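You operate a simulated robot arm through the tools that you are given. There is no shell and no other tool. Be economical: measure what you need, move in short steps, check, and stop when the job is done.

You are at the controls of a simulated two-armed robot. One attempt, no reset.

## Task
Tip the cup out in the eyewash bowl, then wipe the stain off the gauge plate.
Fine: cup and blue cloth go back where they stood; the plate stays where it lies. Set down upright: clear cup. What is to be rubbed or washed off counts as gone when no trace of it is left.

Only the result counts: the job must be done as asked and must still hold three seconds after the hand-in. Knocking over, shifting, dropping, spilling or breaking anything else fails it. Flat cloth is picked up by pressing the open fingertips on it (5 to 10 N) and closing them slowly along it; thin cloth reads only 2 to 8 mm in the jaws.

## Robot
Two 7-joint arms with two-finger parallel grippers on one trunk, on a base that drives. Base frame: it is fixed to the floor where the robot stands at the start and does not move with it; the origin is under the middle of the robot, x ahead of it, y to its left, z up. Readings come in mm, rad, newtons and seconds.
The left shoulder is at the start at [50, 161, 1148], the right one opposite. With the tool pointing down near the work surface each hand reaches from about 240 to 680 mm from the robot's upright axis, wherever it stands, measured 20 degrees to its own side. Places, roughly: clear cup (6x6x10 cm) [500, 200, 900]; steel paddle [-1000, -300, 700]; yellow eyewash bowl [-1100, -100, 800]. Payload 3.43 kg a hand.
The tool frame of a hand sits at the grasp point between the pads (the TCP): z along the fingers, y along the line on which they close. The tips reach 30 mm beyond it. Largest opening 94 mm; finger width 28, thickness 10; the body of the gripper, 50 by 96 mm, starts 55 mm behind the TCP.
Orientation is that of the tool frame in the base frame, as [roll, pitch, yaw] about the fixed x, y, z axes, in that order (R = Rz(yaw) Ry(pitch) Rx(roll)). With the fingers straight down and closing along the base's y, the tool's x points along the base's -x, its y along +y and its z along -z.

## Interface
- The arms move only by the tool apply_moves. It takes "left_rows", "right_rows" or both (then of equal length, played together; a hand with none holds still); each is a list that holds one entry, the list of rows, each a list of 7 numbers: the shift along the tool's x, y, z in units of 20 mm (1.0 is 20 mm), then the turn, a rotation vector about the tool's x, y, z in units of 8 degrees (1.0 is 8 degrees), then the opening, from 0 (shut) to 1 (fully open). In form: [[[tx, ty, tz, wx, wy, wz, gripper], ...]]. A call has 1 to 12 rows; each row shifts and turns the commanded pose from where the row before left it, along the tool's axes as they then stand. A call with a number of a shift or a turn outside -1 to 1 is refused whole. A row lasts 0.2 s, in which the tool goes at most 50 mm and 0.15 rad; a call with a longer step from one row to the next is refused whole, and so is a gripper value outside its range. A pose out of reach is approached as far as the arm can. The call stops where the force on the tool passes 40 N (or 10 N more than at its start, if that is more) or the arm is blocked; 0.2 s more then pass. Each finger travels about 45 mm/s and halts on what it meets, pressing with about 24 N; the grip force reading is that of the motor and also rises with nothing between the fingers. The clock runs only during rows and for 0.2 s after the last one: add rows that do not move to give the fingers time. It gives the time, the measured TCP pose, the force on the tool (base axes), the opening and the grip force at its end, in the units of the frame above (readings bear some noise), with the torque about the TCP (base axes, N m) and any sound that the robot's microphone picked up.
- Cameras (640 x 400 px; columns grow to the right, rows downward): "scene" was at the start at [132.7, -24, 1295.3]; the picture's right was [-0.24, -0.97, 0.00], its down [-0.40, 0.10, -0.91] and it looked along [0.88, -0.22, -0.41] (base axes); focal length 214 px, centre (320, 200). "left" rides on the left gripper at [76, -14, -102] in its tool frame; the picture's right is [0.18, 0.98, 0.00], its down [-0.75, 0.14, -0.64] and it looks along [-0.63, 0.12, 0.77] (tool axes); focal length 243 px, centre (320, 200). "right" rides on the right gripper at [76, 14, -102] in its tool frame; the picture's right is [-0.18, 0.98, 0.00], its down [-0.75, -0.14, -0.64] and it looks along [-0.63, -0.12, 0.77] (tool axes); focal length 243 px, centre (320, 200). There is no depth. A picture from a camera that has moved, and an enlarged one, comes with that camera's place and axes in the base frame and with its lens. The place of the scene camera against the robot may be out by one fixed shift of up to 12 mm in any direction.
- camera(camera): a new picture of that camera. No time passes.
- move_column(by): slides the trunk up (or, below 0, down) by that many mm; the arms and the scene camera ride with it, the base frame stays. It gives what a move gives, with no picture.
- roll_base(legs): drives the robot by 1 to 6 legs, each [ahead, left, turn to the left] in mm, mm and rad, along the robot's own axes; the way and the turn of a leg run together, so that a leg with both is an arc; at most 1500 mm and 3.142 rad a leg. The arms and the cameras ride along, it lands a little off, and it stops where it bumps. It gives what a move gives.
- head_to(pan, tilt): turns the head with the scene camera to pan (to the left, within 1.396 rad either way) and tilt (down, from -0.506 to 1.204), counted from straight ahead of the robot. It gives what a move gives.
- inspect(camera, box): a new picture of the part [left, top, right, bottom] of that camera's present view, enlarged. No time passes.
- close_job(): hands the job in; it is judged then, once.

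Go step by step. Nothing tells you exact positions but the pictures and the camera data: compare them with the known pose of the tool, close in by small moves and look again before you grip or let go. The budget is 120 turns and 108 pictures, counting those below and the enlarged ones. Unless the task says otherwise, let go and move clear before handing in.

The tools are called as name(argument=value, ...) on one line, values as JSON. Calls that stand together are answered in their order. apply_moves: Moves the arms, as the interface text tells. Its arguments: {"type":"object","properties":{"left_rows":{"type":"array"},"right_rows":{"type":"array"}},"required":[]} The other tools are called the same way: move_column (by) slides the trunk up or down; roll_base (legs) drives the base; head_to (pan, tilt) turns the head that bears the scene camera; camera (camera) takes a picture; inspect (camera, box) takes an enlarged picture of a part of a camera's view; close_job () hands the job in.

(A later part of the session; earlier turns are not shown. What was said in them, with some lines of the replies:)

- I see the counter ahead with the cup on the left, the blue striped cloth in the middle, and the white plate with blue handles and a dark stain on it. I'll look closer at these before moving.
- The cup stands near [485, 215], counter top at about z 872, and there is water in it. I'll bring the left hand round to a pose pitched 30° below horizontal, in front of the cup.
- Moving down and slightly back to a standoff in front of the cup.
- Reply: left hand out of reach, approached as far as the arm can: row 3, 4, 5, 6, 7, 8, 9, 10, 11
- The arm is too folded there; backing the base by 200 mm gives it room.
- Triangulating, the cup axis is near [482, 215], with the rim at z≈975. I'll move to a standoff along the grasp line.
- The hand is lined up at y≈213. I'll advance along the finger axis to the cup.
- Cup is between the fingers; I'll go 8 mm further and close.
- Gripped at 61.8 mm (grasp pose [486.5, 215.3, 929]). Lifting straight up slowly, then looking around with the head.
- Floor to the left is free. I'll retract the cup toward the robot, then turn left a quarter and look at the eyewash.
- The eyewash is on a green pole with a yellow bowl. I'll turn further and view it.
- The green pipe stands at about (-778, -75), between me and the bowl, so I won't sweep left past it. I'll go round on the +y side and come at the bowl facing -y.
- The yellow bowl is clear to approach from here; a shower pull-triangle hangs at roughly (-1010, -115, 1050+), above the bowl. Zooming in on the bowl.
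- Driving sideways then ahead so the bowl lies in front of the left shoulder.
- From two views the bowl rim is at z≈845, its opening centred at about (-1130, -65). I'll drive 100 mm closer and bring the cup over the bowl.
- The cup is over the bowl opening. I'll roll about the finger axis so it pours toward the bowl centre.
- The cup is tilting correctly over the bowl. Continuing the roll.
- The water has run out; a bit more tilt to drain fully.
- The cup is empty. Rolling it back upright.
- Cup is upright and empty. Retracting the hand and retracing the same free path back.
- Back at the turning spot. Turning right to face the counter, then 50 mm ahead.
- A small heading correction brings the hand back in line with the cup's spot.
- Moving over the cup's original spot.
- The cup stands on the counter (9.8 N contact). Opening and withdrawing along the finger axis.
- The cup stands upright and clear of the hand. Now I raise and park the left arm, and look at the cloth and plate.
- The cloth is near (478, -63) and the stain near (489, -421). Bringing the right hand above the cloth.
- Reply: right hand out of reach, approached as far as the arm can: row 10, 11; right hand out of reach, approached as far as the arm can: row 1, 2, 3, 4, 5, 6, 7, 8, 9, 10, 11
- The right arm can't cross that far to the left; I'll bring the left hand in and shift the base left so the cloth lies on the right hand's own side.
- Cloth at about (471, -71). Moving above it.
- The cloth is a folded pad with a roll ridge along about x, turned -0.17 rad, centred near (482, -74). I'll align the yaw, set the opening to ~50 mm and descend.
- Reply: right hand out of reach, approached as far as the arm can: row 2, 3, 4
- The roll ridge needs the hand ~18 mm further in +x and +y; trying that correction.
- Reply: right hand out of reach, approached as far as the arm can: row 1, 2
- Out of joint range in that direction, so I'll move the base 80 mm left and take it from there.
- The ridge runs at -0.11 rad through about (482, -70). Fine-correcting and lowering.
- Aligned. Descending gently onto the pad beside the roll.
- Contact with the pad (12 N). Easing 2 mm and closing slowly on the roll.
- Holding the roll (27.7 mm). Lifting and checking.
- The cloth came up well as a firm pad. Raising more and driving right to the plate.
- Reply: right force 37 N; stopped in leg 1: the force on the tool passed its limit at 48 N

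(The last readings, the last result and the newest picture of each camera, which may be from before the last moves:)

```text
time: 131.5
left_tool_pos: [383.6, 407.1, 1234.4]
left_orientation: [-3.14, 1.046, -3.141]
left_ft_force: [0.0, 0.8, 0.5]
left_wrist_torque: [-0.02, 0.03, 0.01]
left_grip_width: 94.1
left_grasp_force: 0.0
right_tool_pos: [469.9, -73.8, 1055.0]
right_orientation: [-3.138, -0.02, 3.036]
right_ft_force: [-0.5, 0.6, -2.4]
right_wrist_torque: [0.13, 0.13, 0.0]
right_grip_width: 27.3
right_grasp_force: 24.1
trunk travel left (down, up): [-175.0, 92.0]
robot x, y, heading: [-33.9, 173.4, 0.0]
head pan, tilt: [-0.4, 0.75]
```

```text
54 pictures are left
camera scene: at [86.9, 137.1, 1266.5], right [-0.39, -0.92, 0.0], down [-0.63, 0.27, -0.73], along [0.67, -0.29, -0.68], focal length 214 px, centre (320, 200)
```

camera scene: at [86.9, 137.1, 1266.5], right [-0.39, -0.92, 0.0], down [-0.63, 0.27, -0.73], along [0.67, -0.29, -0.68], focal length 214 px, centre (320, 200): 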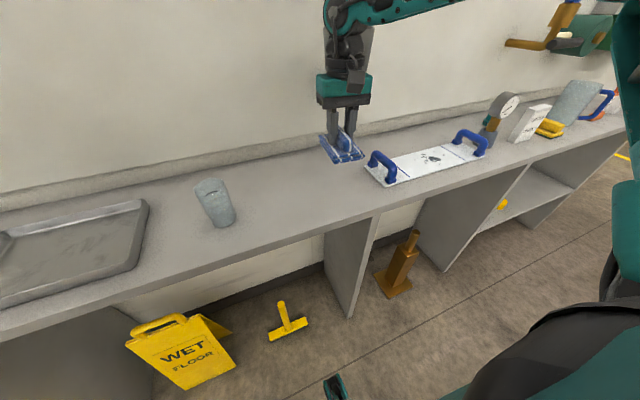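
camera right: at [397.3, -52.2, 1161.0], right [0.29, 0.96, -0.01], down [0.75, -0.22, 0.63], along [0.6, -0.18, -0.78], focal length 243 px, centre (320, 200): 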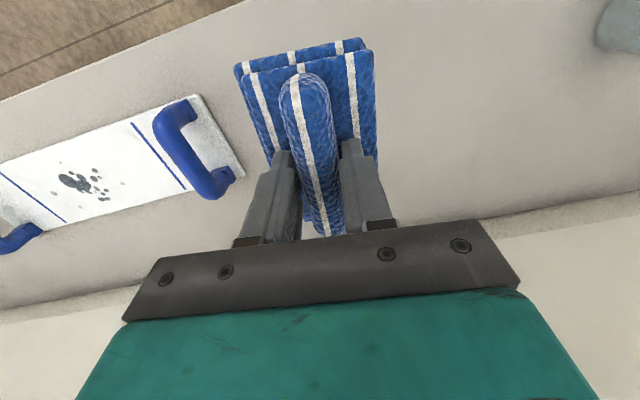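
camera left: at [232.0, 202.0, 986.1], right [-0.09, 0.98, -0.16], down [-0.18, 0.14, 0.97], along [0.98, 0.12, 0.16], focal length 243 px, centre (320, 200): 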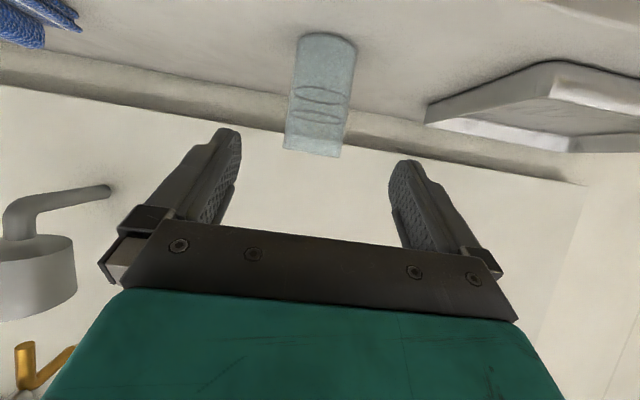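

The hand met something above – the wall-mounted funnel hangs right over that spot (≈ (492, -110, 1150+)). I'll lower a bit, back the base away from it, and check it.

apply_moves(right_rows=[[[0, 0, 0.6, 0, 0, 0, 0], [0, 0, 0.8, 0, 0, 0, 0]]])

roll_base(legs=[[-180, 0, 0]])

head_to(pan=-0.4, tilt=0.4)

camera(camera="scene")

camera(camera="right")

```text
time: 132.1
left_tool_pos: [383.7, 406.6, 1235.8]
left_orientation: [-3.141, 1.045, -3.141]
left_ft_force: [0.0, -0.4, 0.7]
left_wrist_torque: [0.02, 0.05, 0.01]
left_grip_width: 94.1
left_grasp_force: 0.1
right_tool_pos: [469.3, -73.5, 1026.3]
right_orientation: [-3.138, -0.018, 3.037]
right_ft_force: [-0.4, 0.5, -0.5]
right_wrist_torque: [0.0, -0.02, -0.02]
right_grip_width: 27.1
right_grasp_force: 23.9
trunk travel left (down, up): [-175.0, 92.0]
robot x, y, heading: [-32.1, 171.6, -0.003]
head pan, tilt: [-0.4, 0.75]
```

```text
time: 133.6
left_tool_pos: [201.7, 408.4, 1235.9]
left_orientation: [-3.14, 1.045, -3.138]
left_ft_force: [0.2, 0.0, -1.0]
left_wrist_torque: [-0.03, -0.02, -0.04]
left_grip_width: 94.1
left_grasp_force: 0.0
right_tool_pos: [290.1, -69.6, 1028.5]
right_orientation: [-3.137, -0.02, 3.037]
right_ft_force: [0.1, -0.1, 0.7]
right_wrist_torque: [0.01, -0.04, 0.02]
right_grip_width: 27.3
right_grasp_force: 24.1
trunk travel left (down, up): [-175.0, 92.0]
robot x, y, heading: [-208.2, 171.1, -0.002]
head pan, tilt: [-0.4, 0.75]
```

```text
time: 134.4
left_tool_pos: [203.3, 409.7, 1234.0]
left_orientation: [-3.14, 1.046, -3.136]
left_ft_force: [0.0, 0.0, 0.0]
left_wrist_torque: [0.0, -0.03, 0.0]
left_grip_width: 94.0
left_grasp_force: 0.0
right_tool_pos: [289.4, -71.9, 1027.8]
right_orientation: [-3.137, -0.02, 3.039]
right_ft_force: [-0.5, 0.0, -0.4]
right_wrist_torque: [-0.01, -0.04, -0.03]
right_grip_width: 27.4
right_grasp_force: 23.9
trunk travel left (down, up): [-175.0, 92.0]
robot x, y, heading: [-215.1, 169.9, 0.0]
head pan, tilt: [-0.4, 0.4]
```

```text
53 pictures are left
camera scene: at [-83.9, 134.0, 1297.6], right [-0.39, -0.92, 0.0], down [-0.36, 0.15, -0.92], along [0.85, -0.36, -0.39], focal length 214 px, centre (320, 200)
```

scene: 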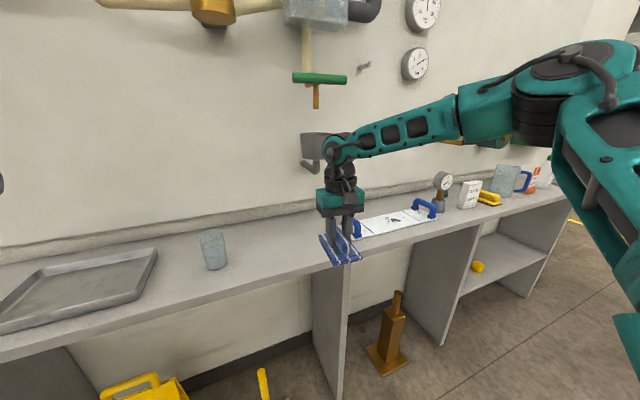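

```text
52 pictures are left
camera right: at [217.4, -49.6, 1133.5], right [0.28, 0.96, -0.01], down [0.75, -0.22, 0.63], along [0.6, -0.18, -0.78], focal length 243 px, centre (320, 200)
```

right: 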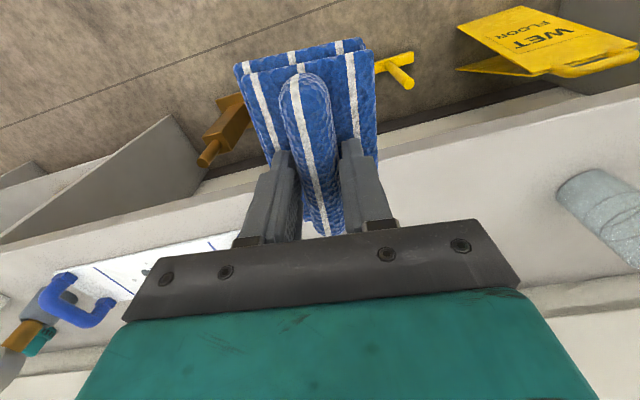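

Funnel is still in its place. Driving right, then forward over the plate.

roll_base(legs=[[0, -350, 0]])

camera(camera="scene")

camera(camera="right")

```text
time: 138.1
left_tool_pos: [203.3, 53.2, 1235.4]
left_orientation: [-3.139, 1.046, 3.136]
left_ft_force: [0.4, 0.6, 0.2]
left_wrist_torque: [0.0, -0.01, 0.0]
left_grip_width: 94.1
left_grasp_force: 0.2
right_tool_pos: [285.8, -427.1, 1028.2]
right_orientation: [-3.138, -0.021, 3.03]
right_ft_force: [0.7, 0.4, -0.2]
right_wrist_torque: [0.0, -0.02, -0.01]
right_grip_width: 27.5
right_grasp_force: 24.4
trunk travel left (down, up): [-175.0, 92.0]
robot x, y, heading: [-213.4, -177.0, -0.011]
head pan, tilt: [-0.4, 0.4]
```

```text
51 pictures are left
camera scene: at [-85.8, -218.3, 1297.6], right [-0.4, -0.92, 0.0], down [-0.36, 0.15, -0.92], along [0.85, -0.37, -0.39], focal length 214 px, centre (320, 200)
```

scene: 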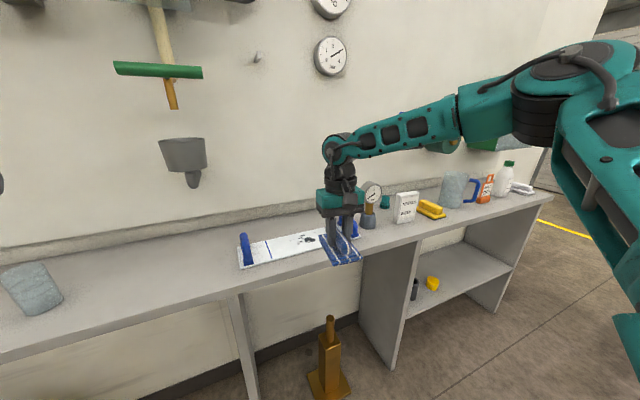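

```text
50 pictures are left
camera right: at [213.7, -404.8, 1133.4], right [0.29, 0.96, -0.01], down [0.75, -0.22, 0.63], along [0.6, -0.19, -0.78], focal length 243 px, centre (320, 200)
```

right: 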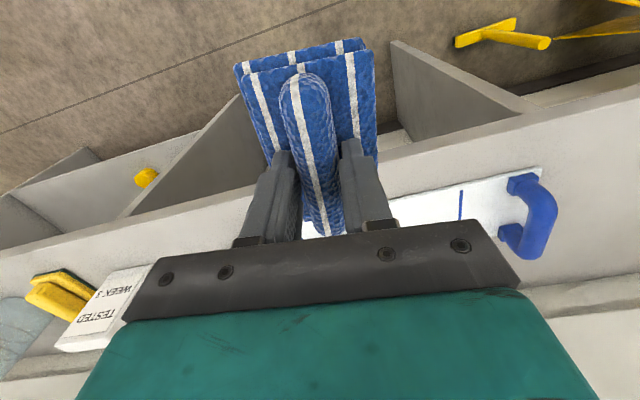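

roll_base(legs=[[170, 0, 0.011]])

head_to(pan=-0.45, tilt=0.75)

inspect(camera="scene", box=[200, 100, 440, 250])

camera(camera="right")

```text
time: 139.5
left_tool_pos: [371.4, 59.0, 1234.8]
left_orientation: [-3.139, 1.046, -3.134]
left_ft_force: [0.1, -0.5, -0.6]
left_wrist_torque: [0.02, 0.01, 0.02]
left_grip_width: 94.0
left_grasp_force: 0.0
right_tool_pos: [460.6, -420.1, 1027.2]
right_orientation: [-3.138, -0.021, 3.045]
right_ft_force: [0.3, 0.3, -0.4]
right_wrist_torque: [0.03, 0.07, 0.0]
right_grip_width: 27.1
right_grasp_force: 24.1
trunk travel left (down, up): [-175.0, 92.0]
robot x, y, heading: [-44.7, -180.2, 0.005]
head pan, tilt: [-0.4, 0.4]
```

```text
time: 140.3
left_tool_pos: [369.1, 59.2, 1234.2]
left_orientation: [-3.139, 1.045, -3.131]
left_ft_force: [0.4, -0.2, -0.8]
left_wrist_torque: [-0.02, 0.01, 0.0]
left_grip_width: 93.9
left_grasp_force: 0.0
right_tool_pos: [460.0, -420.5, 1027.5]
right_orientation: [-3.138, -0.02, 3.045]
right_ft_force: [0.4, 0.4, -1.3]
right_wrist_torque: [-0.01, 0.02, 0.0]
right_grip_width: 27.2
right_grasp_force: 23.8
trunk travel left (down, up): [-175.0, 92.0]
robot x, y, heading: [-44.7, -177.7, 0.005]
head pan, tilt: [-0.45, 0.75]
```

```text
2.67 times, centred on (320, 175) of scene
camera zoom: at [73.7, -216.9, 1266.6], right [-0.43, -0.9, 0.0], down [-0.62, 0.29, -0.73], along [0.66, -0.32, -0.68], focal length 572 px, centre (320, 267)
```

zoom: 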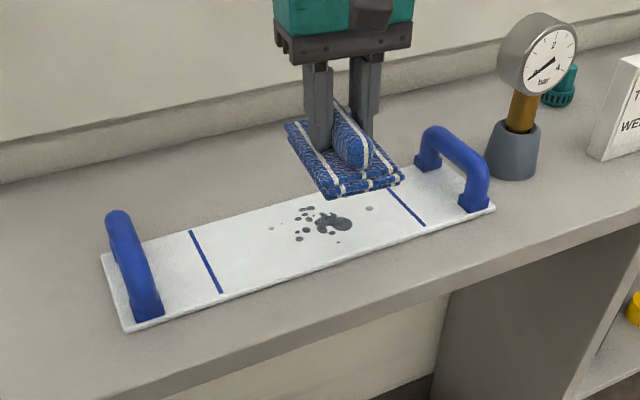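

```text
48 pictures are left
camera right: at [386.5, -399.0, 1133.5], right [0.28, 0.96, -0.01], down [0.75, -0.21, 0.63], along [0.6, -0.18, -0.78], focal length 243 px, centre (320, 200)
```

right: 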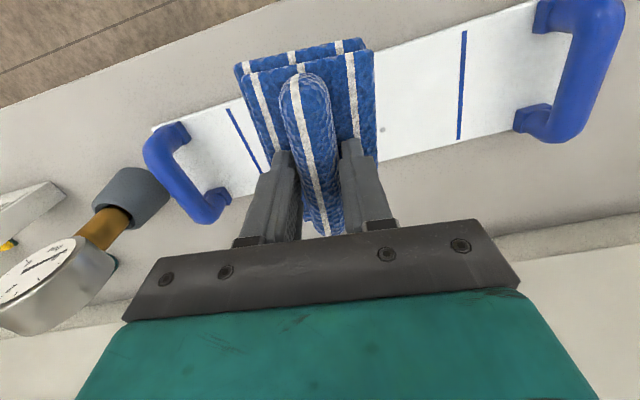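

The stain spots span about x 456–521, y -480 to -367; the pad (≈114 x 78 mm) spans the plate's width. I'll shift the base a little left, then lower the pad at the left of the stain.

roll_base(legs=[[0, 78, 0]])

apply_moves(right_rows=[[[-0.4, 0.04, 0.6, 0, -0.14, 0, 0], [-0.4, 0.04, 0.8, 0, 0, 0, 0], [-0.4, 0.04, 0.8, 0, 0, 0, 0], [0, 0, 0.8, 0, 0, 0, 0], [0, 0, 0.8, 0, 0, 0, 0]]])

camera(camera="right")

inspect(camera="scene", box=[220, 100, 460, 250])

```text
time: 141.7
left_tool_pos: [370.1, 137.2, 1235.3]
left_orientation: [-3.138, 1.045, -3.136]
left_ft_force: [-0.1, 0.4, 0.4]
left_wrist_torque: [-0.01, 0.03, -0.01]
left_grip_width: 94.0
left_grasp_force: 0.0
right_tool_pos: [458.8, -342.9, 1027.8]
right_orientation: [-3.137, -0.022, 3.043]
right_ft_force: [0.3, -0.3, -0.9]
right_wrist_torque: [-0.03, 0.02, 0.01]
right_grip_width: 27.3
right_grasp_force: 23.7
trunk travel left (down, up): [-175.0, 92.0]
robot x, y, heading: [-47.7, -101.0, 0.002]
head pan, tilt: [-0.45, 0.75]
```

```text
time: 142.9
left_tool_pos: [370.0, 135.1, 1235.2]
left_orientation: [-3.139, 1.046, -3.135]
left_ft_force: [-0.6, 0.0, 0.6]
left_wrist_torque: [-0.03, 0.0, 0.03]
left_grip_width: 93.8
left_grasp_force: 0.1
right_tool_pos: [482.3, -343.9, 951.0]
right_orientation: [-3.138, -0.002, 3.041]
right_ft_force: [0.4, 0.4, 0.1]
right_wrist_torque: [0.01, 0.0, 0.03]
right_grip_width: 27.4
right_grasp_force: 23.9
trunk travel left (down, up): [-175.0, 92.0]
robot x, y, heading: [-45.2, -98.5, 0.005]
head pan, tilt: [-0.45, 0.75]
```

```text
47 pictures are left
camera right: at [407.0, -321.9, 1054.9], right [0.28, 0.96, 0.0], down [0.74, -0.21, 0.64], along [0.61, -0.18, -0.77], focal length 243 px, centre (320, 200)
```

right: 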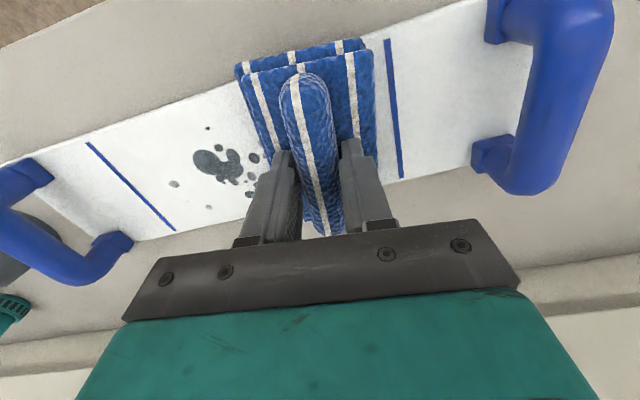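

```text
2.67 times, centred on (340, 175) of scene
camera zoom: at [73.4, -138.7, 1266.5], right [-0.43, -0.9, 0.0], down [-0.61, 0.3, -0.73], along [0.66, -0.32, -0.68], focal length 572 px, centre (267, 267)
```

zoom: 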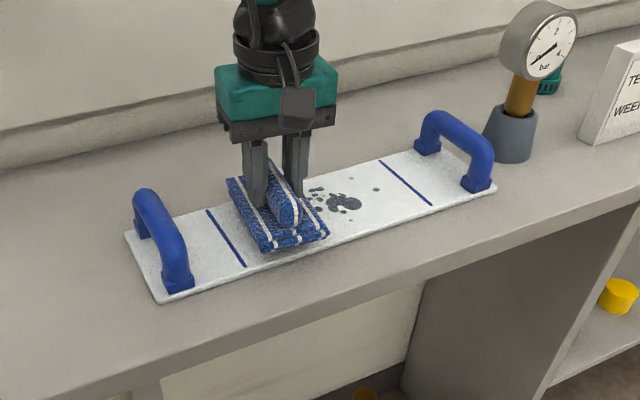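

Pad hovers on the left part of the plate. Lowering onto it gently.

apply_moves(right_rows=[[[0, 0, 0.3, 0, 0, 0, 0], [0, 0, 0.15, 0, 0, 0, 0], [0, 0, 0, 0, 0, 0, 0]]])

```text
time: 143.7
left_tool_pos: [371.1, 137.1, 1234.2]
left_orientation: [-3.14, 1.045, -3.134]
left_ft_force: [-0.9, 0.0, 0.7]
left_wrist_torque: [0.01, -0.01, -0.02]
left_grip_width: 94.1
left_grasp_force: 0.0
right_tool_pos: [481.3, -343.1, 941.6]
right_orientation: [-3.137, -0.001, 3.041]
right_ft_force: [-1.0, -0.6, -0.4]
right_wrist_torque: [0.02, -0.01, 0.01]
right_grip_width: 27.3
right_grasp_force: 24.1
trunk travel left (down, up): [-175.0, 92.0]
robot x, y, heading: [-44.4, -99.5, -0.003]
head pan, tilt: [-0.45, 0.75]
```

apply_moves(right_rows=[[[0, 0, 0.12, 0, 0, 0, 0], [0, 0, 0, 0, 0, 0, 0]]])

apply_moves(right_rows=[[[0, 0, 0.1, 0, 0, 0, 0], [0, 0, 0, 0, 0, 0, 0]]])

```text
time: 144.3
left_tool_pos: [370.1, 137.3, 1235.2]
left_orientation: [-3.141, 1.047, -3.136]
left_ft_force: [-0.3, -0.3, -0.1]
left_wrist_torque: [0.01, -0.02, 0.03]
left_grip_width: 94.1
left_grasp_force: 0.1
right_tool_pos: [482.3, -343.2, 940.6]
right_orientation: [-3.138, -0.001, 3.042]
right_ft_force: [-0.2, 0.4, -0.1]
right_wrist_torque: [0.03, -0.02, -0.03]
right_grip_width: 27.3
right_grasp_force: 23.9
trunk travel left (down, up): [-175.0, 92.0]
robot x, y, heading: [-43.0, -102.3, 0.003]
head pan, tilt: [-0.45, 0.75]
```

```text
time: 144.9
left_tool_pos: [369.7, 135.8, 1235.4]
left_orientation: [-3.139, 1.046, -3.134]
left_ft_force: [-0.5, -0.2, 0.0]
left_wrist_torque: [0.0, -0.02, -0.02]
left_grip_width: 93.9
left_grasp_force: 0.1
right_tool_pos: [482.5, -343.1, 937.7]
right_orientation: [-3.137, -0.003, 3.042]
right_ft_force: [0.8, 0.2, -0.4]
right_wrist_torque: [-0.03, 0.01, 0.03]
right_grip_width: 27.1
right_grasp_force: 24.4
trunk travel left (down, up): [-175.0, 92.0]
robot x, y, heading: [-45.3, -100.2, 0.002]
head pan, tilt: [-0.45, 0.75]
```

apply_moves(right_rows=[[[0, 0, 0.15, 0, 0, 0, 0], [0, 0, 0, 0, 0, 0, 0]]])

apply_moves(right_rows=[[[0, 0, 0.1, 0, 0, 0, 0], [0, 0, 0, 0, 0, 0, 0]]])

```text
time: 145.5
left_tool_pos: [369.6, 136.2, 1235.0]
left_orientation: [-3.14, 1.047, -3.133]
left_ft_force: [0.4, 0.2, 0.4]
left_wrist_torque: [0.01, -0.01, -0.01]
left_grip_width: 94.1
left_grasp_force: 0.0
right_tool_pos: [483.7, -343.7, 937.8]
right_orientation: [-3.139, 0.001, 3.042]
right_ft_force: [-1.1, -0.5, 8.1]
right_wrist_torque: [0.06, -0.04, -0.02]
right_grip_width: 27.1
right_grasp_force: 24.0
trunk travel left (down, up): [-175.0, 92.0]
robot x, y, heading: [-44.9, -101.2, 0.003]
head pan, tilt: [-0.45, 0.75]
```

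```text
time: 146.1
left_tool_pos: [368.8, 137.3, 1235.5]
left_orientation: [-3.137, 1.047, -3.135]
left_ft_force: [-0.1, -0.4, -1.2]
left_wrist_torque: [-0.04, -0.02, -0.01]
left_grip_width: 93.9
left_grasp_force: 0.1
right_tool_pos: [482.0, -343.3, 937.2]
right_orientation: [-3.141, 0.006, 3.042]
right_ft_force: [1.8, -3.1, 25.1]
right_wrist_torque: [-0.02, 0.3, 0.02]
right_grip_width: 27.1
right_grasp_force: 24.0
trunk travel left (down, up): [-175.0, 92.0]
robot x, y, heading: [-43.1, -98.9, 0.005]
head pan, tilt: [-0.45, 0.75]
```

Contact is stiff; easing back to ~8 N and making a short test stroke to check that the plate stays put.

apply_moves(right_rows=[[[0, 0, -0.1, 0, 0, 0, 0], [-0.04, -0.4, 0, 0, 0, 0, 0], [-0.04, -0.4, 0, 0, 0, 0, 0], [-0.04, -0.4, 0, 0, 0, 0, 0]]])

inspect(camera="scene", box=[220, 100, 460, 250])

```text
time: 147.1
left_tool_pos: [369.2, 139.4, 1234.3]
left_orientation: [-3.136, 1.048, -3.133]
left_ft_force: [0.8, 0.2, 0.3]
left_wrist_torque: [-0.01, 0.02, 0.01]
left_grip_width: 93.9
left_grasp_force: 0.1
right_tool_pos: [481.6, -365.4, 937.2]
right_orientation: [-3.141, 0.001, 3.041]
right_ft_force: [-0.3, 8.8, 19.9]
right_wrist_torque: [0.11, 0.09, -0.03]
right_grip_width: 26.9
right_grasp_force: 23.8
trunk travel left (down, up): [-175.0, 92.0]
robot x, y, heading: [-44.7, -96.2, 0.005]
head pan, tilt: [-0.45, 0.75]
```

```text
2.67 times, centred on (340, 175) of scene
camera zoom: at [71.6, -136.9, 1266.9], right [-0.43, -0.9, 0.0], down [-0.61, 0.29, -0.73], along [0.66, -0.32, -0.68], focal length 572 px, centre (267, 267)
```

zoom: 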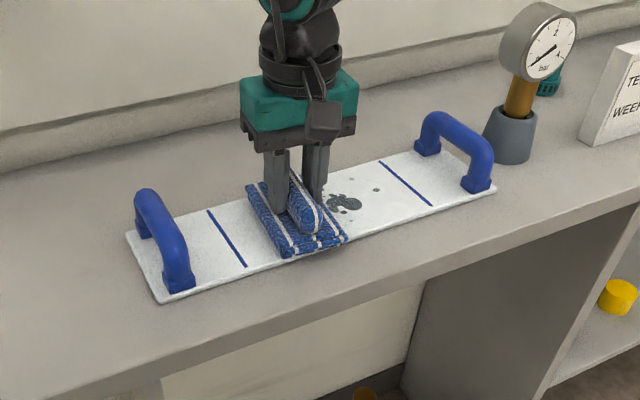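

The plate hasn't moved and stays held by friction. Easing slightly and continuing the stroke over the stain.

apply_moves(right_rows=[[[-0.04, -0.4, -0.05, 0, 0, 0, 0], [-0.05, -0.5, 0, 0, 0, 0, 0], [-0.05, -0.5, 0, 0, 0, 0, 0], [-0.05, -0.5, 0, 0, 0, 0, 0], [-0.05, -0.5, 0, 0, 0, 0, 0], [-0.05, -0.5, 0, 0, 0, 0, 0], [-0.05, -0.5, 0, 0, 0, 0, 0], [-0.05, -0.5, 0, 0, 0, 0, 0], [-0.05, -0.5, 0, 0, 0, 0, 0], [-0.05, -0.5, 0, 0, 0, 0, 0], [-0.05, -0.5, 0, 0, 0, 0, 0]]])

inspect(camera="scene", box=[220, 100, 460, 250])

```text
time: 149.5
left_tool_pos: [369.4, 136.9, 1235.0]
left_orientation: [-3.138, 1.046, -3.135]
left_ft_force: [0.3, 0.1, -0.5]
left_wrist_torque: [0.0, 0.02, 0.03]
left_grip_width: 94.1
left_grasp_force: 0.0
right_tool_pos: [482.5, -473.8, 937.6]
right_orientation: [-3.139, 0.0, 3.041]
right_ft_force: [-0.8, 3.2, 7.8]
right_wrist_torque: [0.02, 0.02, -0.03]
right_grip_width: 26.8
right_grasp_force: 24.1
trunk travel left (down, up): [-175.0, 92.0]
robot x, y, heading: [-47.5, -98.3, 0.001]
head pan, tilt: [-0.45, 0.75]
```

```text
2.67 times, centred on (340, 175) of scene
camera zoom: at [72.5, -137.8, 1266.7], right [-0.43, -0.9, 0.0], down [-0.61, 0.29, -0.73], along [0.66, -0.32, -0.68], focal length 572 px, centre (267, 267)
```

zoom: 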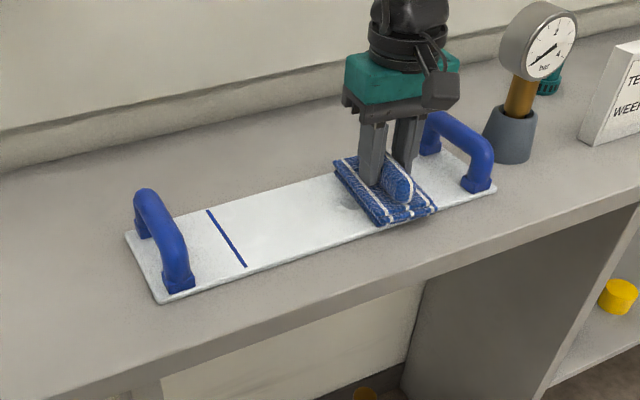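

It cleans well; a faint smudge remains. Stroking back and forth with slightly more pressure.

apply_moves(right_rows=[[[0.05, 0.5, 0.04, 0, 0, 0, 0], [0.05, 0.5, 0, 0, 0, 0, 0], [0.05, 0.5, 0, 0, 0, 0, 0], [0.05, 0.5, 0, 0, 0, 0, 0], [0.05, 0.5, 0, 0, 0, 0, 0], [0.05, 0.5, 0, 0, 0, 0, 0], [0.05, 0.5, 0, 0, 0, 0, 0], [0.05, 0.5, 0, 0, 0, 0, 0], [0.05, 0.5, 0, 0, 0, 0, 0], [0.05, 0.5, 0, 0, 0, 0, 0], [0.05, 0.5, 0, 0, 0, 0, 0], [0.05, 0.5, 0, 0, 0, 0, 0]]])

inspect(camera="scene", box=[220, 100, 460, 250])

apply_moves(right_rows=[[[-0.05, -0.5, 0, 0, 0, 0, 0], [-0.05, -0.5, 0, 0, 0, 0, 0], [-0.05, -0.5, 0, 0, 0, 0, 0], [-0.05, -0.5, 0, 0, 0, 0, 0], [-0.05, -0.5, 0, 0, 0, 0, 0], [-0.05, -0.5, 0, 0, 0, 0, 0], [-0.05, -0.5, 0, 0, 0, 0, 0], [-0.05, -0.5, 0, 0, 0, 0, 0], [-0.05, -0.5, 0, 0, 0, 0, 0], [-0.05, -0.5, 0, 0, 0, 0, 0], [-0.05, -0.5, 0, 0, 0, 0, 0], [-0.05, -0.5, 0, 0, 0, 0, 0]]])

inspect(camera="scene", box=[220, 100, 460, 250])

```text
time: 152.1
left_tool_pos: [368.8, 137.0, 1236.2]
left_orientation: [-3.141, 1.047, -3.136]
left_ft_force: [-0.6, -0.2, 0.1]
left_wrist_torque: [0.01, 0.0, 0.02]
left_grip_width: 94.2
left_grasp_force: 0.1
right_tool_pos: [482.1, -356.8, 936.7]
right_orientation: [-3.138, 0.003, 3.039]
right_ft_force: [1.3, -9.8, 23.1]
right_wrist_torque: [-0.13, 0.05, 0.03]
right_grip_width: 26.5
right_grasp_force: 24.2
trunk travel left (down, up): [-175.0, 92.0]
robot x, y, heading: [-44.6, -101.0, 0.001]
head pan, tilt: [-0.45, 0.75]
```

```text
2.67 times, centred on (340, 175) of scene
camera zoom: at [71.4, -138.7, 1266.9], right [-0.43, -0.9, 0.0], down [-0.61, 0.3, -0.73], along [0.66, -0.32, -0.68], focal length 572 px, centre (267, 267)
```

zoom: 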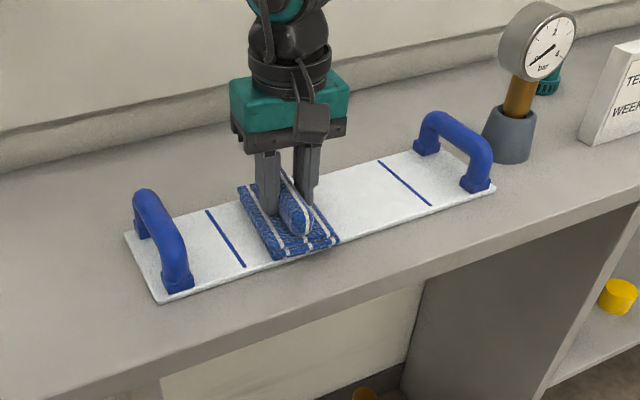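

```text
time: 154.7
left_tool_pos: [369.0, 138.5, 1235.5]
left_orientation: [-3.137, 1.048, -3.134]
left_ft_force: [-0.1, 0.6, 0.0]
left_wrist_torque: [0.01, -0.02, -0.02]
left_grip_width: 93.9
left_grasp_force: 0.0
right_tool_pos: [483.2, -473.5, 937.1]
right_orientation: [-3.136, 0.003, 3.043]
right_ft_force: [0.2, 7.1, 17.7]
right_wrist_torque: [0.1, -0.03, 0.0]
right_grip_width: 26.3
right_grasp_force: 24.0
trunk travel left (down, up): [-175.0, 92.0]
robot x, y, heading: [-41.7, -98.7, 0.003]
head pan, tilt: [-0.45, 0.75]
```

```text
2.67 times, centred on (340, 175) of scene
camera zoom: at [71.7, -136.9, 1266.8], right [-0.43, -0.9, 0.0], down [-0.61, 0.29, -0.73], along [0.66, -0.32, -0.68], focal length 572 px, centre (267, 267)
```

zoom: 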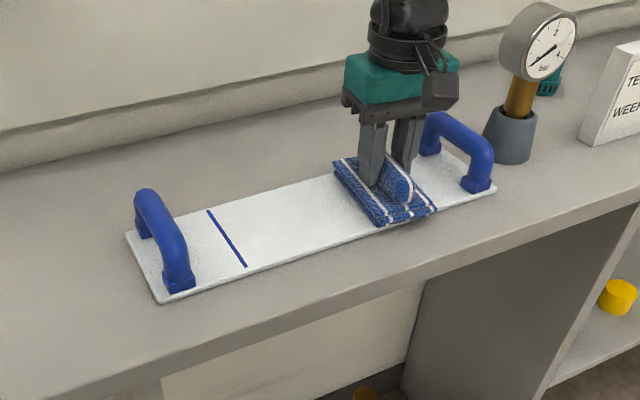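

Looks clean. One more back stroke, then lift and inspect.

apply_moves(right_rows=[[[0.05, 0.5, 0, 0, 0, 0, 0], [0.05, 0.5, 0, 0, 0, 0, 0], [0.05, 0.5, 0, 0, 0, 0, 0], [0.05, 0.5, 0, 0, 0, 0, 0], [0.05, 0.5, 0, 0, 0, 0, 0], [0.05, 0.5, 0, 0, 0, 0, 0], [0.05, 0.5, 0, 0, 0, 0, 0], [0.05, 0.5, 0, 0, 0, 0, 0], [0.05, 0.5, 0, 0, 0, 0, 0], [0.05, 0.5, 0, 0, 0, 0, 0], [0.05, 0.5, 0, 0, 0, 0, 0], [0.05, 0.5, 0, 0, 0, 0, 0]]])

apply_moves(right_rows=[[[0, 0, -0.5, 0, 0, 0, 0], [0, 0, -0.8, 0, 0, 0, 0], [0, 0, -0.8, 0, 0, 0, 0], [0, 0, -0.8, 0, 0, 0, 0], [0, 0, -0.8, 0, 0, 0, 0]]])

inspect(camera="scene", box=[260, 130, 420, 230])

camera(camera="right")

```text
time: 157.3
left_tool_pos: [368.4, 136.2, 1236.1]
left_orientation: [-3.14, 1.048, -3.135]
left_ft_force: [0.8, -0.2, 0.1]
left_wrist_torque: [-0.02, 0.0, 0.0]
left_grip_width: 94.1
left_grasp_force: 0.1
right_tool_pos: [482.4, -353.8, 938.0]
right_orientation: [-3.139, 0.003, 3.041]
right_ft_force: [-0.2, -9.7, 23.2]
right_wrist_torque: [-0.11, 0.05, 0.03]
right_grip_width: 25.6
right_grasp_force: 24.0
trunk travel left (down, up): [-175.0, 92.0]
robot x, y, heading: [-47.7, -104.3, -0.002]
head pan, tilt: [-0.45, 0.75]
```

```text
time: 158.5
left_tool_pos: [370.3, 136.6, 1235.5]
left_orientation: [-3.14, 1.046, -3.135]
left_ft_force: [0.2, 0.0, 0.4]
left_wrist_torque: [0.04, 0.02, 0.02]
left_grip_width: 93.9
left_grasp_force: 0.0
right_tool_pos: [483.2, -353.7, 1010.6]
right_orientation: [-3.137, -0.003, 3.042]
right_ft_force: [0.8, 0.1, -1.0]
right_wrist_torque: [-0.01, 0.03, 0.0]
right_grip_width: 23.2
right_grasp_force: 24.2
trunk travel left (down, up): [-175.0, 92.0]
robot x, y, heading: [-45.7, -97.4, -0.003]
head pan, tilt: [-0.45, 0.75]
```

```text
4.00 times, centred on (340, 180) of scene
camera zoom: at [73.2, -138.6, 1266.5], right [-0.43, -0.9, 0.0], down [-0.61, 0.3, -0.73], along [0.66, -0.32, -0.68], focal length 858 px, centre (240, 280)
```

zoom: 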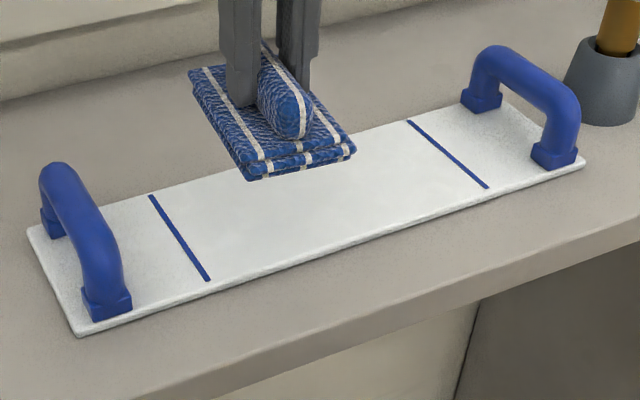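

```text
40 pictures are left
camera right: at [408.1, -332.4, 1114.4], right [0.28, 0.96, 0.0], down [0.74, -0.21, 0.64], along [0.61, -0.18, -0.77], focal length 243 px, centre (320, 200)
```

right: 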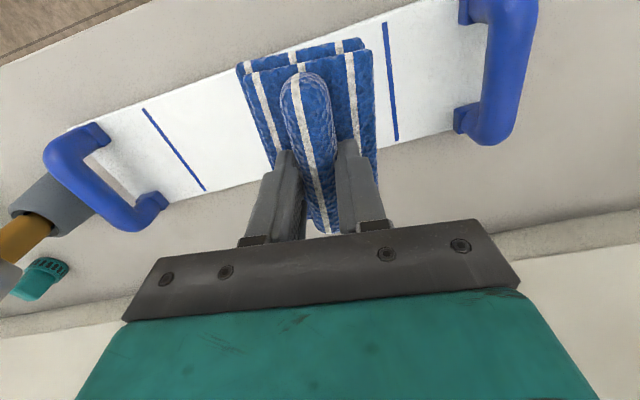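

The plate looks clean. The grip width has dropped a bit (23 mm), so I'll check whether the cloth is slipping.

apply_moves(right_rows=[[[0, 0, 0, 0, 0, 0, 0], [0, 0, 0, 0, 0, 0, 0], [0, 0, 0, 0, 0, 0, 0]]])

inspect(camera="right", box=[200, 20, 440, 240])

```text
time: 159.3
left_tool_pos: [370.9, 136.9, 1235.0]
left_orientation: [-3.14, 1.045, -3.135]
left_ft_force: [0.3, 0.2, -0.1]
left_wrist_torque: [0.01, -0.01, -0.02]
left_grip_width: 93.8
left_grasp_force: 0.0
right_tool_pos: [484.5, -354.1, 1008.9]
right_orientation: [-3.139, -0.001, 3.043]
right_ft_force: [-0.9, 0.3, -0.8]
right_wrist_torque: [0.0, 0.02, -0.02]
right_grip_width: 23.1
right_grasp_force: 23.7
trunk travel left (down, up): [-175.0, 92.0]
robot x, y, heading: [-43.3, -103.0, 0.003]
head pan, tilt: [-0.45, 0.75]
```

```text
1.82 times, centred on (320, 130) of right
camera zoom: at [408.4, -332.5, 1114.3], right [0.28, 0.96, 0.0], down [0.74, -0.21, 0.64], along [0.61, -0.18, -0.77], focal length 441 px, centre (320, 327)
```

zoom: 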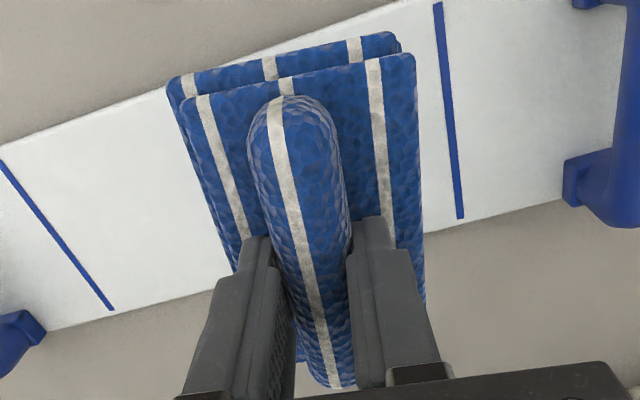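

Stable hold. Backing off, moving left and coming forward to the cloth's original spot, staying below the funnel.

roll_base(legs=[[-180, 0, 0], [0, 283, 0]])

```text
time: 163.5
left_tool_pos: [188.2, 417.9, 1234.9]
left_orientation: [-3.14, 1.046, -3.13]
left_ft_force: [0.2, 0.0, -0.4]
left_wrist_torque: [0.0, -0.01, 0.01]
left_grip_width: 93.9
left_grasp_force: 0.0
right_tool_pos: [304.6, -71.6, 1011.2]
right_orientation: [-3.138, -0.002, 3.047]
right_ft_force: [1.4, -0.3, 0.4]
right_wrist_torque: [-0.03, 0.02, -0.02]
right_grip_width: 23.0
right_grasp_force: 24.2
trunk travel left (down, up): [-175.0, 92.0]
robot x, y, heading: [-225.3, 176.2, 0.007]
head pan, tilt: [-0.45, 0.75]
```

apply_moves(right_rows=[[[0, 0, 0.6, 0, 0, 0, 0], [0, 0, 0.6, 0, 0, 0, 0]]])

roll_base(legs=[[171, 0, -0.005]])

camera(camera="right")

```text
time: 164.1
left_tool_pos: [188.1, 418.8, 1234.2]
left_orientation: [-3.139, 1.046, -3.131]
left_ft_force: [-0.5, 0.1, 0.3]
left_wrist_torque: [0.01, -0.01, 0.0]
left_grip_width: 93.9
left_grasp_force: 0.0
right_tool_pos: [304.8, -72.6, 985.7]
right_orientation: [-3.137, -0.001, 3.047]
right_ft_force: [-0.7, 0.2, -0.7]
right_wrist_torque: [0.0, 0.0, -0.03]
right_grip_width: 22.9
right_grasp_force: 24.0
trunk travel left (down, up): [-175.0, 92.0]
robot x, y, heading: [-226.1, 176.0, 0.008]
head pan, tilt: [-0.45, 0.75]
```

```text
time: 165.5
left_tool_pos: [355.0, 416.7, 1234.8]
left_orientation: [-3.14, 1.044, -3.135]
left_ft_force: [-0.3, -0.1, -0.3]
left_wrist_torque: [-0.02, 0.01, -0.02]
left_grip_width: 94.0
left_grasp_force: 0.0
right_tool_pos: [469.1, -75.7, 985.8]
right_orientation: [-3.139, -0.003, 3.04]
right_ft_force: [0.2, 0.6, -0.6]
right_wrist_torque: [-0.01, 0.01, 0.02]
right_grip_width: 23.0
right_grasp_force: 24.4
trunk travel left (down, up): [-175.0, 92.0]
robot x, y, heading: [-62.0, 179.5, -0.0]
head pan, tilt: [-0.45, 0.75]
```

```text
38 pictures are left
camera right: at [392.9, -53.4, 1090.3], right [0.28, 0.96, 0.0], down [0.74, -0.21, 0.64], along [0.61, -0.18, -0.77], focal length 243 px, centre (320, 200)
```

right: 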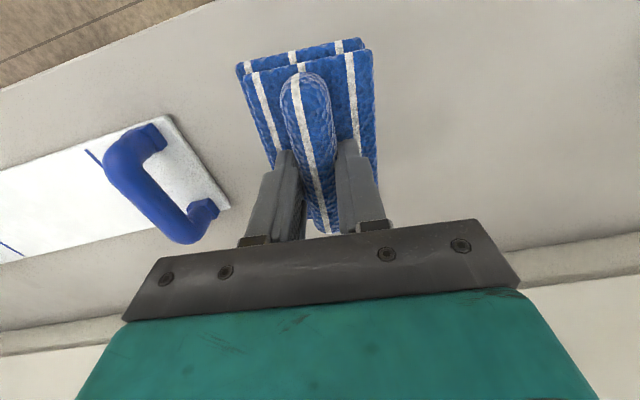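

Aligning to the original grasp pose (475.6, -68.7) and lowering.

apply_moves(right_rows=[[[-0.15, 0.18, 0.3, 0, 0, 0.06, 0], [-0.14, 0.17, 0.6, 0, 0, 0, 0], [0, 0, 0.8, 0, 0, 0, 0], [0, 0, 0.6, 0, 0, 0, 0], [0, 0, 0, 0, 0, 0, 0]]])

```text
time: 166.7
left_tool_pos: [354.6, 416.6, 1235.7]
left_orientation: [-3.139, 1.045, -3.135]
left_ft_force: [0.0, 0.5, -0.2]
left_wrist_torque: [-0.02, 0.01, -0.02]
left_grip_width: 94.0
left_grasp_force: 0.0
right_tool_pos: [474.6, -69.4, 940.1]
right_orientation: [-3.139, 0.0, 3.032]
right_ft_force: [-0.2, 0.9, -1.8]
right_wrist_torque: [-0.01, 0.01, 0.0]
right_grip_width: 22.9
right_grasp_force: 24.1
trunk travel left (down, up): [-175.0, 92.0]
robot x, y, heading: [-59.3, 177.3, 0.001]
head pan, tilt: [-0.45, 0.75]
```

apply_moves(right_rows=[[[-0.04, 0.03, 0.25, 0, 0, 0, 0], [0, 0, 0.15, 0, 0, 0, 0], [0, 0, 0, 0, 0, 0, 0]]])

apply_moves(right_rows=[[[0, 0, 0.12, 0, 0, 0, 0], [0, 0, 0, 0, 0, 0, 0]]])

```text
time: 167.5
left_tool_pos: [353.9, 416.5, 1235.1]
left_orientation: [-3.139, 1.045, -3.135]
left_ft_force: [0.4, -0.6, 0.2]
left_wrist_torque: [0.0, -0.01, -0.03]
left_grip_width: 94.5
left_grasp_force: 0.1
right_tool_pos: [471.9, -69.5, 931.9]
right_orientation: [-3.138, -0.002, 3.034]
right_ft_force: [-0.9, -0.2, -0.5]
right_wrist_torque: [0.03, -0.01, 0.0]
right_grip_width: 22.9
right_grasp_force: 24.4
trunk travel left (down, up): [-175.0, 92.0]
robot x, y, heading: [-61.4, 175.3, 0.001]
head pan, tilt: [-0.45, 0.75]
```

```text
time: 168.1
left_tool_pos: [354.7, 416.4, 1234.7]
left_orientation: [-3.138, 1.046, -3.134]
left_ft_force: [-0.7, 0.4, 0.0]
left_wrist_torque: [-0.04, 0.02, 0.01]
left_grip_width: 94.2
left_grasp_force: 0.0
right_tool_pos: [471.4, -68.3, 932.2]
right_orientation: [-3.139, 0.001, 3.033]
right_ft_force: [0.4, -0.6, 1.5]
right_wrist_torque: [0.08, 0.08, -0.03]
right_grip_width: 23.1
right_grasp_force: 24.0
right hand out of reach, approached as far as the arm can: row 1
trunk travel left (down, up): [-175.0, 92.0]
robot x, y, heading: [-58.3, 178.4, 0.004]
head pan, tilt: [-0.45, 0.75]
```

The arm is at its reach limit here; I'll lower with the trunk by a few mm.

move_column(by=-2.5)

inspect(camera="right", box=[200, 20, 440, 240])

```text
time: 168.6
left_tool_pos: [352.6, 418.1, 1234.0]
left_orientation: [-3.138, 1.047, -3.136]
left_ft_force: [-0.6, -0.3, -0.1]
left_wrist_torque: [-0.01, -0.02, -0.01]
left_grip_width: 93.9
left_grasp_force: 0.0
right_tool_pos: [470.9, -68.1, 931.0]
right_orientation: [-3.139, 0.006, 3.033]
right_ft_force: [0.8, -2.7, 16.2]
right_wrist_torque: [0.11, 0.79, 0.07]
right_grip_width: 23.2
right_grasp_force: 23.7
trunk travel left (down, up): [-173.0, 94.0]
robot x, y, heading: [-62.3, 179.8, 0.004]
head pan, tilt: [-0.45, 0.75]
```

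```text
1.82 times, centred on (320, 130) of right
camera zoom: at [395.9, -47.2, 1035.0], right [0.29, 0.96, 0.0], down [0.73, -0.22, 0.65], along [0.62, -0.19, -0.76], focal length 441 px, centre (320, 327)
```

zoom: 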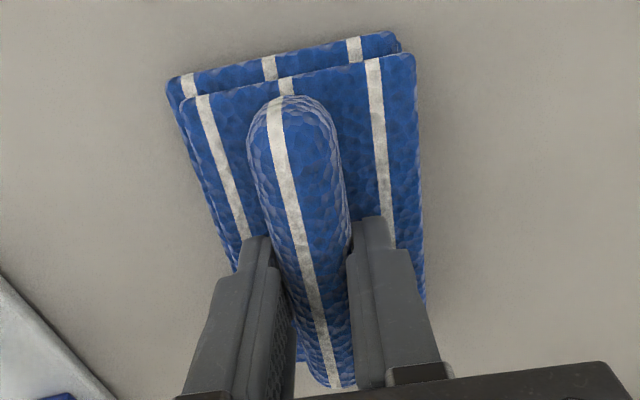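

The cloth rests on the counter. Opening slowly and lifting clear (staying under the funnel).

apply_moves(right_rows=[[[0, 0, -0.08, 0, 0, 0, 0.1], [0, 0, 0, 0, 0, 0, 0.25], [0, 0, 0, 0, 0, 0, 0.35], [0, 0, 0, 0, 0, 0, 0.45], [0, 0, 0, 0, 0, 0, 0.53], [0, 0, 0, 0, 0, 0, 0.6]]])

apply_moves(right_rows=[[[0, 0, -0.5, 0, 0, 0, 0.6], [0, 0, -0.8, 0, 0, 0, 0.6], [0, 0, -0.8, 0, 0, 0, 0.6], [0, 0, -0.8, 0, 0, 0, 0.6]]])

camera(camera="right")

```text
time: 170.0
left_tool_pos: [353.7, 416.8, 1232.3]
left_orientation: [-3.14, 1.046, -3.134]
left_ft_force: [-0.2, -0.8, 0.2]
left_wrist_torque: [0.03, 0.0, 0.0]
left_grip_width: 93.7
left_grasp_force: 0.1
right_tool_pos: [471.2, -69.5, 930.5]
right_orientation: [-3.136, 0.0, 3.033]
right_ft_force: [-0.3, -0.3, -0.7]
right_wrist_torque: [0.03, 0.03, 0.0]
right_grip_width: 56.4
right_grasp_force: 0.1
trunk travel left (down, up): [-173.0, 94.0]
robot x, y, heading: [-62.8, 178.7, 0.001]
head pan, tilt: [-0.45, 0.75]
```

```text
time: 171.0
left_tool_pos: [355.3, 416.1, 1231.9]
left_orientation: [-3.14, 1.045, -3.134]
left_ft_force: [-0.8, -0.4, 0.3]
left_wrist_torque: [0.01, 0.04, -0.01]
left_grip_width: 94.2
left_grasp_force: 0.0
right_tool_pos: [471.7, -67.5, 988.4]
right_orientation: [-3.136, 0.001, 3.033]
right_ft_force: [1.0, -0.3, -0.8]
right_wrist_torque: [0.0, 0.02, -0.02]
right_grip_width: 56.6
right_grasp_force: 0.1
trunk travel left (down, up): [-173.0, 94.0]
robot x, y, heading: [-59.1, 180.7, 0.0]
head pan, tilt: [-0.45, 0.75]
```

```text
36 pictures are left
camera right: at [395.8, -45.4, 1094.0], right [0.29, 0.96, 0.0], down [0.73, -0.22, 0.64], along [0.61, -0.19, -0.77], focal length 243 px, centre (320, 200)
```

right: 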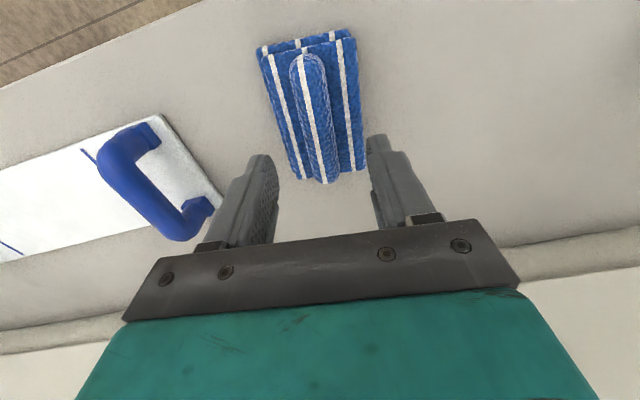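

The cloth lies back in place. Backing off and taking a final look, including at the plate for residue.

roll_base(legs=[[-140, 0, 0], [0, -178, 0]])

head_to(pan=-0.239, tilt=0.426)

camera(camera="scene")

```text
time: 174.1
left_tool_pos: [214.4, 242.2, 1231.8]
left_orientation: [-3.137, 1.046, -3.129]
left_ft_force: [-0.7, 0.3, 0.2]
left_wrist_torque: [0.01, 0.01, 0.01]
left_grip_width: 93.9
left_grasp_force: 0.2
right_tool_pos: [334.4, -242.6, 989.9]
right_orientation: [-3.141, -0.001, 3.039]
right_ft_force: [-0.3, 0.6, 0.2]
right_wrist_torque: [0.02, 0.03, 0.03]
right_grip_width: 56.6
right_grasp_force: 0.1
trunk travel left (down, up): [-173.0, 94.0]
robot x, y, heading: [-192.0, 1.2, 0.006]
head pan, tilt: [-0.45, 0.75]
```

```text
time: 174.9
left_tool_pos: [214.8, 242.6, 1233.5]
left_orientation: [-3.139, 1.046, -3.129]
left_ft_force: [0.2, 0.5, 0.9]
left_wrist_torque: [0.03, 0.03, 0.01]
left_grip_width: 94.0
left_grasp_force: 0.0
right_tool_pos: [335.3, -241.1, 988.3]
right_orientation: [-3.137, 0.001, 3.039]
right_ft_force: [-0.2, -0.2, -0.3]
right_wrist_torque: [0.02, 0.0, 0.0]
right_grip_width: 56.3
right_grasp_force: 0.1
trunk travel left (down, up): [-173.0, 94.0]
robot x, y, heading: [-199.2, 3.4, 0.009]
head pan, tilt: [-0.239, 0.426]
```

```text
35 pictures are left
camera scene: at [-65.1, -20.8, 1292.6], right [-0.23, -0.97, 0.0], down [-0.4, 0.1, -0.91], along [0.89, -0.21, -0.41], focal length 214 px, centre (320, 200)
```

scene: 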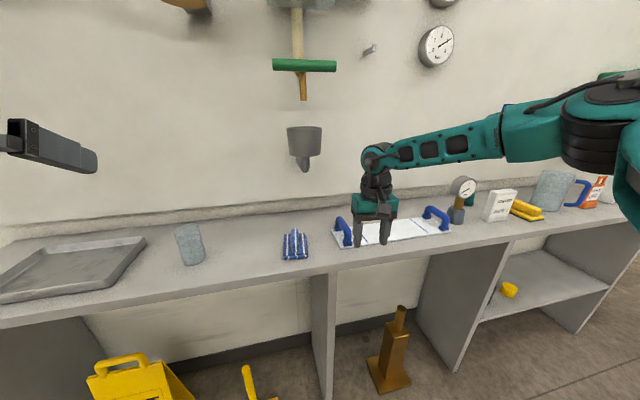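

Everything matches the first views. Raising the right hand out of the way and checking the plate closely.

apply_moves(right_rows=[[[0.3, 0, -0.9, 0, 0, 0, 0.6], [0.3, 0, -0.9, 0, 0, 0, 0.6], [0.3, 0, -0.9, 0, 0, 0, 0.6], [0.3, 0, -0.9, 0, 0, 0, 0.6], [0.3, 0, -0.9, 0, 0, 0, 0.6], [0.3, 0, -0.9, 0, 0, 0, 0.6]]])

camera(camera="right")

inspect(camera="scene", box=[320, 190, 470, 260])

inspect(camera="scene", box=[150, 200, 320, 290])

```text
time: 176.3
left_tool_pos: [214.9, 242.2, 1231.4]
left_orientation: [-3.14, 1.046, -3.131]
left_ft_force: [0.0, -0.7, 0.2]
left_wrist_torque: [-0.01, -0.04, 0.0]
left_grip_width: 93.9
left_grasp_force: 0.1
right_tool_pos: [295.5, -239.0, 1097.5]
right_orientation: [-3.14, 0.0, 3.036]
right_ft_force: [0.5, -0.1, 0.0]
right_wrist_torque: [0.01, -0.01, 0.0]
right_grip_width: 56.5
right_grasp_force: 0.1
trunk travel left (down, up): [-173.0, 94.0]
robot x, y, heading: [-197.3, 3.8, 0.005]
head pan, tilt: [-0.239, 0.426]
```

```text
34 pictures are left
camera right: at [221.0, -217.0, 1202.3], right [0.28, 0.96, 0.0], down [0.74, -0.22, 0.64], along [0.61, -0.18, -0.77], focal length 243 px, centre (320, 200)
```

right: 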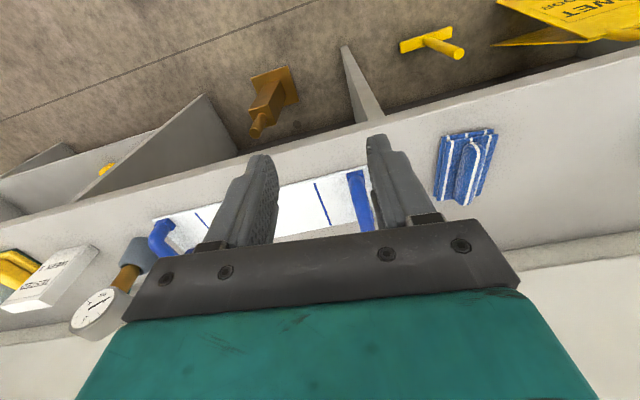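

```text
4.27 times, centred on (395, 225) of scene
camera zoom: at [-65.4, -20.6, 1292.7], right [-0.23, -0.97, 0.0], down [-0.4, 0.09, -0.91], along [0.89, -0.21, -0.41], focal length 915 px, centre (0, 93)
```

zoom: 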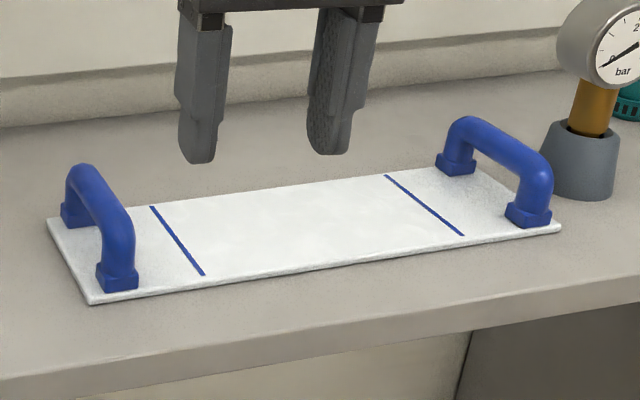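

```text
3.76 times, centred on (235, 245) of scene
camera zoom: at [-65.4, -20.6, 1292.7], right [-0.23, -0.97, 0.0], down [-0.4, 0.09, -0.91], along [0.89, -0.21, -0.41], focal length 807 px, centre (640, 31)
```

zoom: 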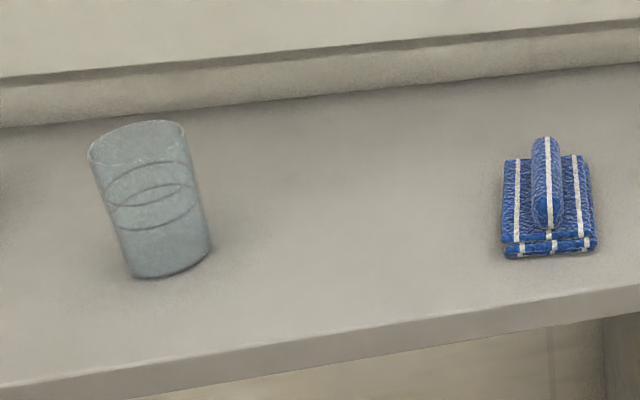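

The plate is clean and unmoved, the cup stands empty and upright, and the cloth is back in place. Handing in.

close_job()

```text
The job is handed in.
```

The cup is tipped out in the eyewash bowl and back upright where it stood. The stain is off the gauge plate with no trace visible. The plate did not visibly move, and the blue cloth is back within about 5 mm of its spot.

While lifting the cloth, the right hand bumped the wall-mounted funnel above it (up to 48 N). The funnel is still in place in the later pictures.
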